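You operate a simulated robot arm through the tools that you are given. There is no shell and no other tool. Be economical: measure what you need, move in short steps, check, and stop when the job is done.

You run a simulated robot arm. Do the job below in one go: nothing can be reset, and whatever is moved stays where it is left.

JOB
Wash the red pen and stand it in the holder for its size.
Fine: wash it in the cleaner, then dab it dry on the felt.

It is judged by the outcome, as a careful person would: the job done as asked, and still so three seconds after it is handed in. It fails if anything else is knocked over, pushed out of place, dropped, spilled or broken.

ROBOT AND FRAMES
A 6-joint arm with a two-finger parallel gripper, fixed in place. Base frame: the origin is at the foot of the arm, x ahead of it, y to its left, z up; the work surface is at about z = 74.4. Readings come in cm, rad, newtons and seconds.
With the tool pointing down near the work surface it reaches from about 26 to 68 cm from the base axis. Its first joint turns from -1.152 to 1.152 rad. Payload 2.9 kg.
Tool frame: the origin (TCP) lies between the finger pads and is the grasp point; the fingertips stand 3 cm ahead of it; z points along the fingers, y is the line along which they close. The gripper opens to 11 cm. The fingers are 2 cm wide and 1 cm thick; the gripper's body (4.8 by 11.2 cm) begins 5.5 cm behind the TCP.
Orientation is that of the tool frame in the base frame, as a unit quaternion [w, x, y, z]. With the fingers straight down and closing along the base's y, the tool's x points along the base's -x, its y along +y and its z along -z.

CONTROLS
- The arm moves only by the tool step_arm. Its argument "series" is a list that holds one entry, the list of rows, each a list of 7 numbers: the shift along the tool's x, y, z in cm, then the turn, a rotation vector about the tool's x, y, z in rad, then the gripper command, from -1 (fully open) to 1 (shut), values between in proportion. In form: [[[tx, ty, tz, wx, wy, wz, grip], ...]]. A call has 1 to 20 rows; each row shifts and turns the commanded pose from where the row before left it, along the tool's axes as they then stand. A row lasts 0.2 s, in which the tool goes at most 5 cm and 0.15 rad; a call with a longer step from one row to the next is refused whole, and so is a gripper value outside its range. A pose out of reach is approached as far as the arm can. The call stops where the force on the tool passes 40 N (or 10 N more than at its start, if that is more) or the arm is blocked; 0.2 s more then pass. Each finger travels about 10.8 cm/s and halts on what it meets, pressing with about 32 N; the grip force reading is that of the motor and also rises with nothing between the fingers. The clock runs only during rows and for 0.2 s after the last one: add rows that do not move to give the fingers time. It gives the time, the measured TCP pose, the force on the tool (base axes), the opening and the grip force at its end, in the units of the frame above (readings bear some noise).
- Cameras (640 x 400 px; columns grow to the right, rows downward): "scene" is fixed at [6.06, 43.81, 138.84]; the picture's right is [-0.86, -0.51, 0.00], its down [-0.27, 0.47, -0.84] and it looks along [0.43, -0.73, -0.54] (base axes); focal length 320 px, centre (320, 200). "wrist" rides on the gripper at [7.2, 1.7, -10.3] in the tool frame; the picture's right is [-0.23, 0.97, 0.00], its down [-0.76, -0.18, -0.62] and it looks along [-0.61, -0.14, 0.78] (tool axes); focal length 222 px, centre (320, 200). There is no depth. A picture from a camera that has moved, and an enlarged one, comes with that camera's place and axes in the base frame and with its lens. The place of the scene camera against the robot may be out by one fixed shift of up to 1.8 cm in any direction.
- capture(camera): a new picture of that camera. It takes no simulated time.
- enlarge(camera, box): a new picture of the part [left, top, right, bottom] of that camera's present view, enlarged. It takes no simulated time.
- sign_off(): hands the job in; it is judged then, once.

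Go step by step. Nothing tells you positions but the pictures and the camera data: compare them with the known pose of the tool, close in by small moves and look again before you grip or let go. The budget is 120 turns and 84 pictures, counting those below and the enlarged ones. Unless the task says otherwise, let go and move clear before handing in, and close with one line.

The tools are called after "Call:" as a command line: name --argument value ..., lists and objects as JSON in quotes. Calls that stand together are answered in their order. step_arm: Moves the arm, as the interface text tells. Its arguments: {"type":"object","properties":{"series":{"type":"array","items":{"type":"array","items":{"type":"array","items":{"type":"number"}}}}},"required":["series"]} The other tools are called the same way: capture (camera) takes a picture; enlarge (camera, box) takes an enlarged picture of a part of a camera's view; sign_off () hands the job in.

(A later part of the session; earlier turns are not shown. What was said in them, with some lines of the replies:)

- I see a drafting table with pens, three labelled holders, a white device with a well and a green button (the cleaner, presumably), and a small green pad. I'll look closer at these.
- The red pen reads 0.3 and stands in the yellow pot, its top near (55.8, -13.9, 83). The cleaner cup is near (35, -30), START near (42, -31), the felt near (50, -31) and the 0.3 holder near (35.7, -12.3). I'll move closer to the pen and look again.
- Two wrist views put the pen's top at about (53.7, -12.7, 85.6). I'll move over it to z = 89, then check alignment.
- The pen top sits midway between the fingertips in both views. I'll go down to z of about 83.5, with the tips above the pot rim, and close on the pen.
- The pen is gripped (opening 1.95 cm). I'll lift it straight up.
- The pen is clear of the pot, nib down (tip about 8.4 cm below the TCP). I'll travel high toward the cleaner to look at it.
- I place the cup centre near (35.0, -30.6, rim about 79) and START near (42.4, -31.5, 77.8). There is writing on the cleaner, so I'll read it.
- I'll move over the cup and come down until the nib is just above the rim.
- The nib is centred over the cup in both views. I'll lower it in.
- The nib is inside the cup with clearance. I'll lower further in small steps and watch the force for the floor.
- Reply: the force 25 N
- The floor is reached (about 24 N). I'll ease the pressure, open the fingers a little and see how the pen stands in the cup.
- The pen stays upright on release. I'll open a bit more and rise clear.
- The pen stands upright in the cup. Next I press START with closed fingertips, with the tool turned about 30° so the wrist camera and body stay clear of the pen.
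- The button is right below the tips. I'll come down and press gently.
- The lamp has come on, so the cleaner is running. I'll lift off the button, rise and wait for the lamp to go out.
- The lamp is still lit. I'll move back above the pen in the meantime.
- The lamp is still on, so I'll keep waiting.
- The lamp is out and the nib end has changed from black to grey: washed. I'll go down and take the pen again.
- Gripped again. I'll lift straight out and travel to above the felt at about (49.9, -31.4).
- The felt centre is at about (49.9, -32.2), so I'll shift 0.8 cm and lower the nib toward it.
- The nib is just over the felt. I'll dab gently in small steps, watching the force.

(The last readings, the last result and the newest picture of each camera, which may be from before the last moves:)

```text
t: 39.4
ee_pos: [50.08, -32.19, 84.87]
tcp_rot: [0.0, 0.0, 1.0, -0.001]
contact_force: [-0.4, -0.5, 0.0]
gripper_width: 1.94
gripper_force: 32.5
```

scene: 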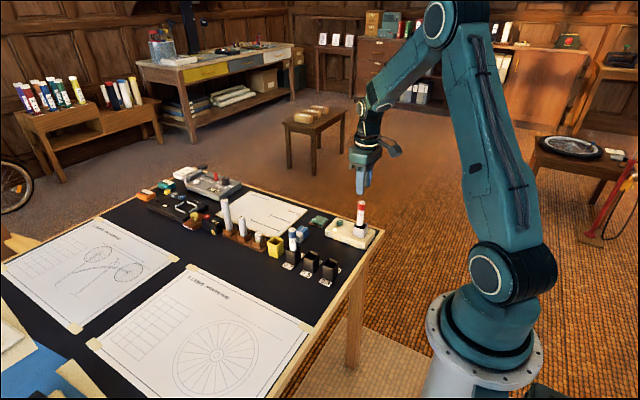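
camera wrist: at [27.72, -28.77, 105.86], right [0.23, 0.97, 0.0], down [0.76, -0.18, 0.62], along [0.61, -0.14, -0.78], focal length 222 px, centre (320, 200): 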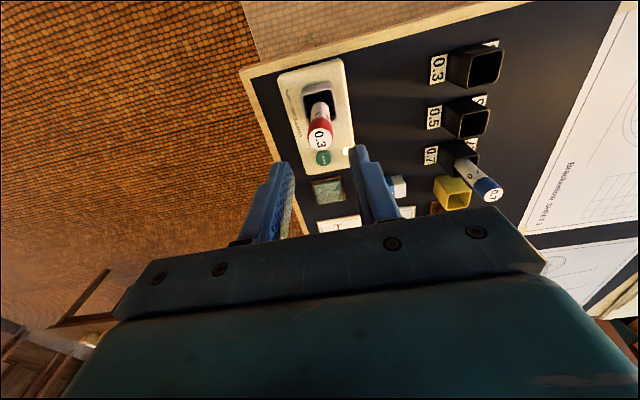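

Call:
step_arm --series '[[[0, 0, 0.2, 0, 0, 0, 0.9], [0, 0, 0.2, 0, 0, 0, 0.9]]]'

Call:
enlarge --camera "scene" --box '[310, 190, 370, 240]'

```text
t: 40.0
ee_pos: [50.01, -32.25, 84.51]
tcp_rot: [0.0, 0.001, 1.0, 0.0]
contact_force: [-0.2, 0.1, 3.1]
gripper_width: 1.96
gripper_force: 32.0
```

```text
8.00 times, centred on (340, 215) of scene
camera zoom: at [6.05, 43.81, 138.84], right [-0.86, -0.51, 0.0], down [-0.27, 0.47, -0.84], along [0.43, -0.73, -0.54], focal length 2564 px, centre (160, 80)
```

zoom: 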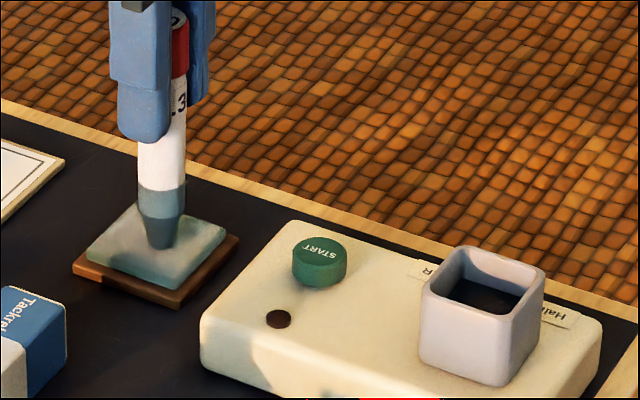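

Contact (about 3 N). I'll press slightly, hold, lift, and dab again.

Call:
step_arm --series '[[[0, 0, 0.1, 0, 0, 0, 0.9], [0, 0, 0, 0, 0, 0, 0.9], [0, 0, 0, 0, 0, 0, 0.9], [0, 0, 0, 0, 0, 0, 0.9], [0, 0, 0, 0, 0, 0, 0.9], [0, 0, 0, 0, 0, 0, 0.9], [0, 0, -0.8, 0, 0, 0, 0.9], [0, 0, 0, 0, 0, 0, 0.9], [0, 0, 0.5, 0, 0, 0, 0.9], [0, 0, 0.3, 0, 0, 0, 0.9], [0, 0, 0, 0, 0, 0, 0.9], [0, 0, 0, 0, 0, 0, 0.9], [0, 0, 0, 0, 0, 0, 0.9], [0, 0, 0, 0, 0, 0, 0.9]]]'

Call:
enlarge --camera "scene" --box '[310, 190, 370, 240]'

```text
t: 43.0
ee_pos: [50.06, -32.41, 84.46]
tcp_rot: [0.002, 0.0, 1.0, -0.001]
contact_force: [-4.1, 1.3, 24.3]
gripper_width: 1.96
gripper_force: 32.0
```

```text
8.00 times, centred on (340, 215) of scene
camera zoom: at [6.02, 43.84, 138.84], right [-0.86, -0.51, 0.0], down [-0.27, 0.47, -0.84], along [0.43, -0.73, -0.54], focal length 2564 px, centre (160, 80)
```

zoom: 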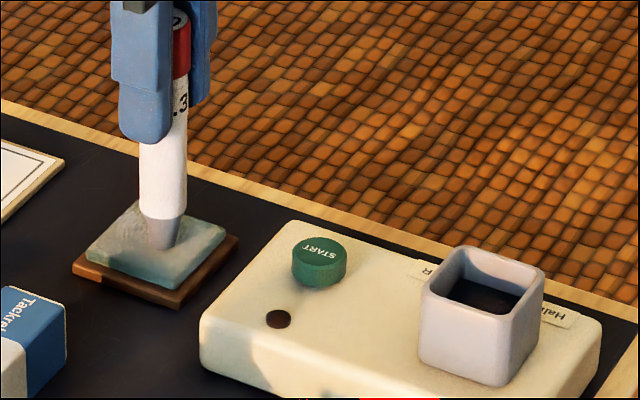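

The nib end is now pale: dry. I'll lift and travel high to the 0.3 holder near (35.6, -12.6).

Call:
step_arm --series '[[[0, 0, -1, 0, 0, 0, 0.9], [0, 0, -2.5, 0, 0, 0, 0.9], [0, 0, -3, 0, 0, 0, 0.9], [0, 0, -3, 0, 0, 0, 0.9], [0, 0, -3, 0, 0, 0, 0.9], [0, 0, 0, 0, 0, 0, 0.9], [1, 1.4, 0, 0, 0, 0, 0.9], [1.9, 2.6, 0, 0, 0, 0, 0.9], [1.9, 2.6, 0, 0, 0, 0, 0.9], [1.9, 2.6, 0, 0, 0, 0, 0.9], [1.9, 2.6, 0, 0, 0, 0, 0.9], [1.9, 2.6, 0, 0, 0, 0, 0.9], [1.9, 2.6, 0, 0, 0, 0, 0.9], [1.3, 1.7, 0, 0, 0, 0, 0.9], [0.7, 0.9, 0, 0, 0, 0, 0.9], [0, 0, 0, 0, 0, 0, 0.9]]]'

Call:
enlarge --camera "wrist" --box '[230, 10, 420, 240]'

Call:
enlarge --camera "scene" --box '[270, 170, 390, 300]'

```text
t: 46.4
ee_pos: [35.48, -12.69, 96.82]
tcp_rot: [-0.001, 0.0, 1.0, 0.0]
contact_force: [0.5, 0.0, -0.5]
gripper_width: 1.98
gripper_force: 31.9
```

```text
1.74 times, centred on (325, 125) of wrist
camera zoom: at [28.11, -10.96, 107.16], right [0.23, 0.97, 0.0], down [0.76, -0.18, 0.62], along [0.61, -0.14, -0.78], focal length 386 px, centre (311, 330)
```

zoom: 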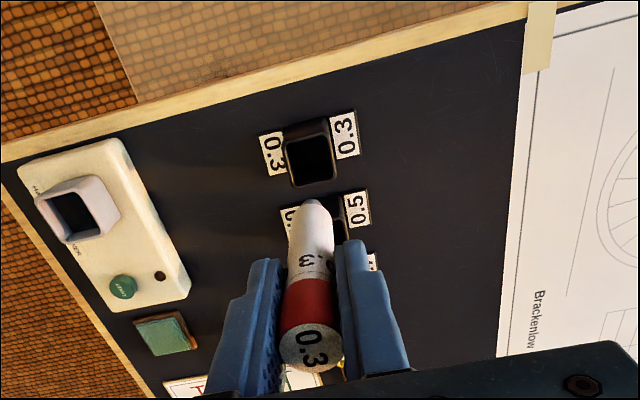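

```text
3.08 times, centred on (330, 235) of scene
camera zoom: at [6.06, 43.81, 138.84], right [-0.86, -0.51, 0.0], down [-0.27, 0.47, -0.84], along [0.43, -0.73, -0.54], focal length 986 px, centre (289, 92)
```

zoom: 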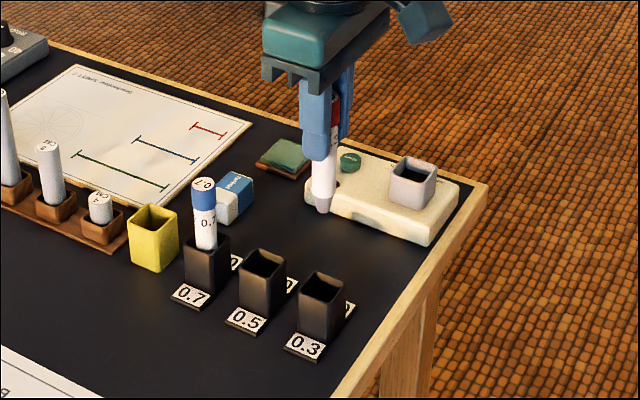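

The holder opening lies right below, at about (35.45, -12.65). I'll lower until the nib is just above it and check.

Call:
step_arm --series '[[[0, 0, 2.5, 0, 0, 0, 0.9], [0, 0, 2.5, 0, 0, 0, 0.9], [0, 0, 1.8, 0, 0, 0, 0.9], [0, 0, 0, 0, 0, 0, 0.9]]]'

Call:
enlarge --camera "wrist" --box '[230, 10, 420, 240]'

Call:
enlarge --camera "scene" --box '[320, 210, 390, 290]'

```text
t: 47.4
ee_pos: [35.59, -12.53, 90.0]
tcp_rot: [0.0, 0.0, 1.0, 0.001]
contact_force: [-0.1, 0.0, -0.3]
gripper_width: 1.96
gripper_force: 32.1
```

```text
1.74 times, centred on (325, 125) of wrist
camera zoom: at [28.27, -10.86, 100.38], right [0.23, 0.97, 0.0], down [0.76, -0.18, 0.62], along [0.61, -0.14, -0.78], focal length 386 px, centre (311, 330)
```

zoom: 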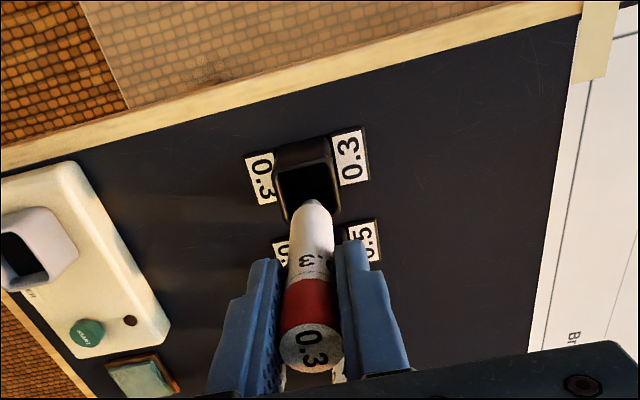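

```text
5.00 times, centred on (355, 250) of scene
camera zoom: at [6.06, 43.81, 138.84], right [-0.86, -0.51, 0.0], down [-0.27, 0.47, -0.84], along [0.43, -0.73, -0.54], focal length 1603 px, centre (145, -50)
```

zoom: 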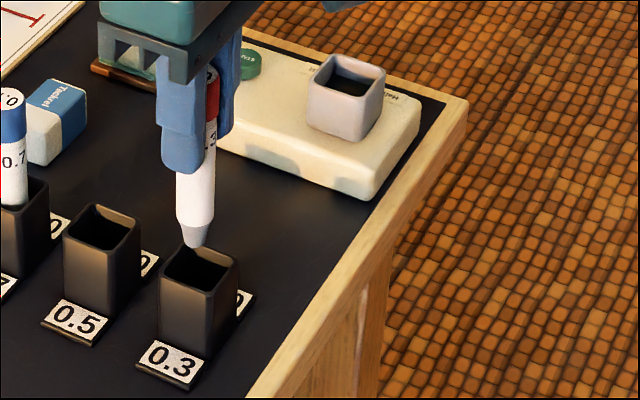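

I'll shift x by about -0.25 cm, lower a little and check entry.

Call:
step_arm --series '[[[0.25, -0.1, 0, 0, 0, 0, 0.9], [0, 0, 1, 0, 0, 0, 0.9], [0, 0, 0.8, 0, 0, 0, 0.9], [0, 0, 0, 0, 0, 0, 0.9]]]'

Call:
enlarge --camera "wrist" --box '[260, 60, 380, 180]'

Call:
enlarge --camera "scene" --box '[330, 220, 390, 280]'

```text
t: 48.4
ee_pos: [35.24, -12.67, 88.31]
tcp_rot: [0.0, 0.0, 1.0, 0.0]
contact_force: [-0.5, 0.9, -0.3]
gripper_width: 1.97
gripper_force: 32.3
```

```text
3.33 times, centred on (320, 120) of wrist
camera zoom: at [27.94, -10.98, 98.57], right [0.23, 0.97, 0.0], down [0.76, -0.18, 0.62], along [0.61, -0.14, -0.78], focal length 740 px, centre (320, 467)
```

zoom: 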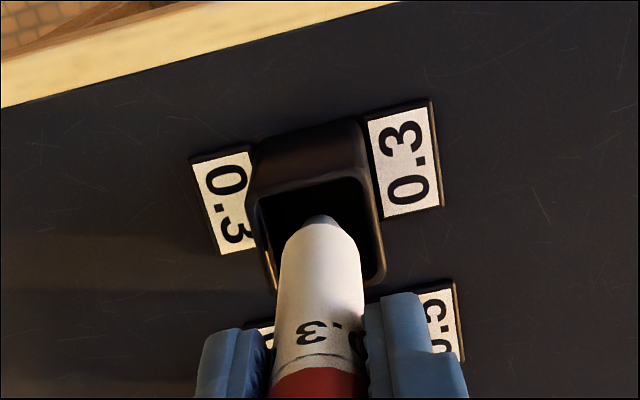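

```text
6.67 times, centred on (360, 250) of scene
camera zoom: at [6.06, 43.81, 138.84], right [-0.86, -0.51, 0.0], down [-0.27, 0.47, -0.84], along [0.43, -0.73, -0.54], focal length 2137 px, centre (53, -133)
```

zoom: 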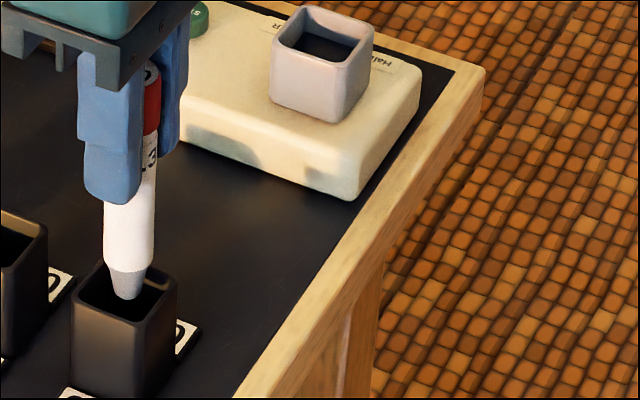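

The nib is centred and entering. I'll lower slowly, watching the force.

Call:
step_arm --series '[[[0, 0, 0.5, 0, 0, 0, 0.9], [0, 0, 0.5, 0, 0, 0, 0.9], [0, 0, 0.5, 0, 0, 0, 0.9], [0, 0, 0, 0, 0, 0, 0.9]]]'

Call:
enlarge --camera "wrist" --box '[260, 60, 380, 180]'

Call:
enlarge --camera "scene" --box '[330, 220, 390, 280]'

```text
t: 49.4
ee_pos: [35.26, -12.7, 86.7]
tcp_rot: [0.0, 0.0, 1.0, -0.001]
contact_force: [-0.3, -0.4, -0.2]
gripper_width: 1.98
gripper_force: 32.1
```

```text
3.33 times, centred on (320, 120) of wrist
camera zoom: at [28.01, -10.98, 97.08], right [0.23, 0.97, 0.0], down [0.76, -0.18, 0.62], along [0.61, -0.14, -0.78], focal length 740 px, centre (320, 467)
```

zoom: 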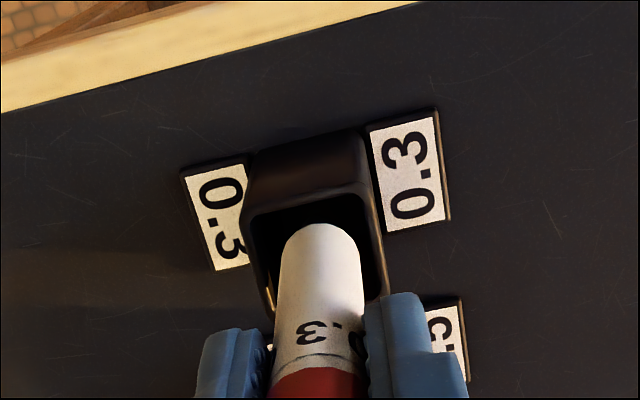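

```text
6.67 times, centred on (360, 250) of scene
camera zoom: at [6.06, 43.81, 138.84], right [-0.86, -0.51, 0.0], down [-0.27, 0.47, -0.84], along [0.43, -0.73, -0.54], focal length 2137 px, centre (53, -133)
```

zoom: 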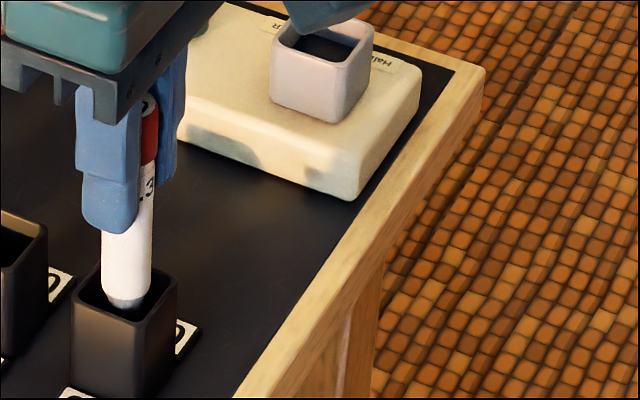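

Call:
step_arm --series '[[[0, 0, 0.5, 0, 0, 0, 0.9], [0, 0, 0.5, 0, 0, 0, 0.9], [0, 0, 0.5, 0, 0, 0, 0.9], [0, 0, 0.5, 0, 0, 0, 0.9], [0, 0, 0.4, 0, 0, 0, 0.9], [0, 0, 0, 0, 0, 0, 0.9]]]'

Call:
enlarge --camera "wrist" --box '[260, 60, 380, 180]'

Call:
enlarge --camera "scene" --box '[330, 220, 390, 280]'

```text
t: 50.8
ee_pos: [35.29, -12.69, 84.24]
tcp_rot: [0.0, 0.0, 1.0, -0.001]
contact_force: [-0.6, 0.7, -0.5]
gripper_width: 1.94
gripper_force: 31.7
```

```text
3.33 times, centred on (320, 120) of wrist
camera zoom: at [27.99, -11.03, 94.65], right [0.23, 0.97, 0.0], down [0.76, -0.18, 0.62], along [0.61, -0.14, -0.78], focal length 740 px, centre (320, 467)
```

zoom: 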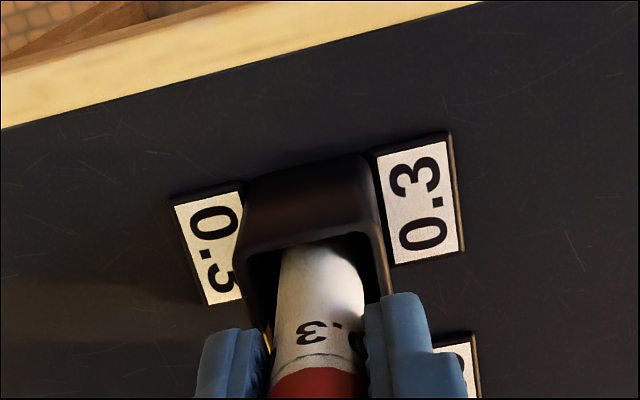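

```text
6.67 times, centred on (360, 250) of scene
camera zoom: at [6.06, 43.81, 138.84], right [-0.86, -0.51, 0.0], down [-0.27, 0.47, -0.84], along [0.43, -0.73, -0.54], focal length 2137 px, centre (53, -133)
```

zoom: 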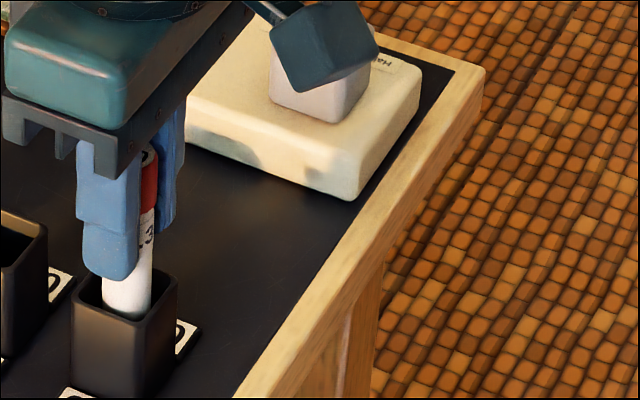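

No contact yet. I'll feel for the floor.

Call:
step_arm --series '[[[0, 0, 0.25, 0, 0, 0, 0.9], [0, 0, 0.25, 0, 0, 0, 0.9], [0, 0, 0.15, 0, 0, 0, 0.9]]]'

```text
t: 51.6
ee_pos: [35.31, -12.81, 83.79]
tcp_rot: [-0.001, 0.0, 1.0, -0.001]
contact_force: [0.5, 0.4, -0.5]
gripper_width: 1.94
gripper_force: 32.8
```

Call:
step_arm --series '[[[0, 0, 0.15, 0, 0, 0, 0.9], [0, 0, 0.15, 0, 0, 0, 0.9], [0, 0, 0, 0, 0, 0, 0.9]]]'

```text
t: 52.4
ee_pos: [35.5, -12.77, 83.34]
tcp_rot: [0.002, 0.0, 1.0, 0.0]
contact_force: [1.5, 1.3, 25.0]
gripper_width: 1.93
gripper_force: 32.2
```

The floor is reached (25 N) at z of about 83.4, matching the depth in the pot. I'll ease off and release.

Call:
step_arm --series '[[[0, 0, -0.2, 0, 0, 0, 0.9], [0, 0, 0, 0, 0, 0, 0.9], [0, 0, 0, 0, 0, 0, 0.6], [0, 0, 0, 0, 0, 0, 0.55], [0, 0, 0, 0, 0, 0, 0.4], [0, 0, 0, 0, 0, 0, 0.3], [0, 0, 0, 0, 0, 0, 0.3]]]'

Call:
enlarge --camera "scene" --box '[320, 210, 390, 280]'

Call:
capture --camera "wrist"

```text
t: 54.0
ee_pos: [35.26, -12.7, 83.61]
tcp_rot: [0.0, 0.0, 1.0, -0.001]
contact_force: [-0.5, -0.2, 0.5]
gripper_width: 3.83
gripper_force: 0.1
```

```text
5.71 times, centred on (355, 245) of scene
camera zoom: at [6.06, 43.81, 138.84], right [-0.86, -0.51, 0.0], down [-0.27, 0.47, -0.84], along [0.43, -0.73, -0.54], focal length 1832 px, centre (120, -57)
```

zoom: 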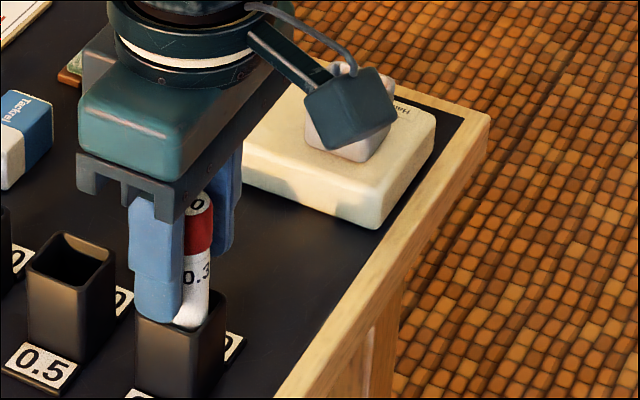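

```text
28 pictures are left
camera wrist: at [27.99, -11.02, 93.95], right [0.23, 0.97, 0.0], down [0.76, -0.18, 0.62], along [0.61, -0.14, -0.78], focal length 222 px, centre (320, 200)
```

wrist: 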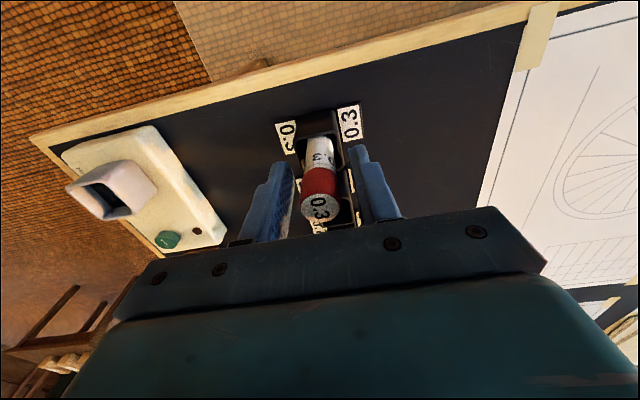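

The pen is free and standing. I'll rise straight up and check the whole scene.

Call:
step_arm --series '[[[0, 0, -1.5, 0, 0, 0, 0.3], [0, 0, -2.5, 0, 0, 0, 0.3], [0, 0, -3, 0, 0, 0, 0.3], [0, 0, -3, 0, 0, 0, 0.3], [0, 0, -3, 0, 0, 0, 0.3], [0, 0, -3, 0, 0, 0, 0.3], [0, 0, 0, 0, 0, 0, 0.3], [0, 0, 0, 0, 0, 0, 0.3]]]'

Call:
enlarge --camera "scene" --box '[200, 160, 400, 300]'

Call:
capture --camera "wrist"

```text
t: 55.8
ee_pos: [35.13, -12.73, 99.61]
tcp_rot: [0.0, 0.001, 1.0, 0.0]
contact_force: [-0.5, 0.5, -1.3]
gripper_width: 3.86
gripper_force: 0.0
```

```text
2.86 times, centred on (300, 230) of scene
camera zoom: at [6.06, 43.81, 138.84], right [-0.86, -0.51, 0.0], down [-0.27, 0.47, -0.84], along [0.43, -0.73, -0.54], focal length 916 px, centre (377, 114)
```

zoom: 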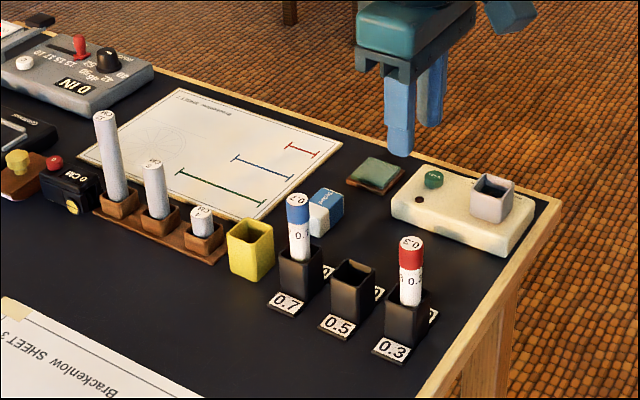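

```text
26 pictures are left
camera wrist: at [27.84, -11.1, 109.95], right [0.23, 0.97, 0.0], down [0.76, -0.18, 0.62], along [0.61, -0.14, -0.78], focal length 222 px, centre (320, 200)
```

wrist: 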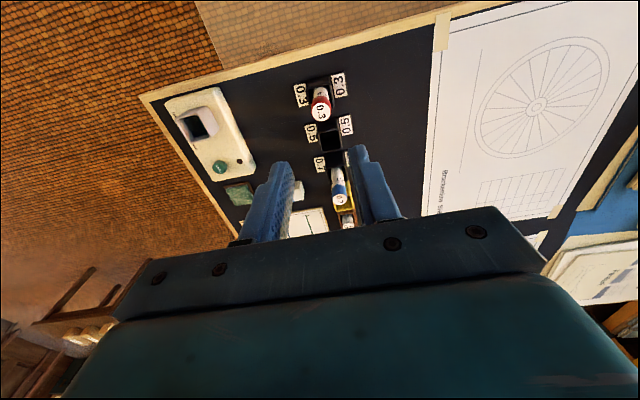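

The red pen stands upright in the 0.3 holder, everything else is where it was, and the gripper is clear, so I'll hand in.

Call:
sign_off

```text
The job is handed in.
```

The red 0.3 pen was washed in the cleaner, dabbed dry on the felt, and now stands in the 0.3 holder, with nothing else disturbed.
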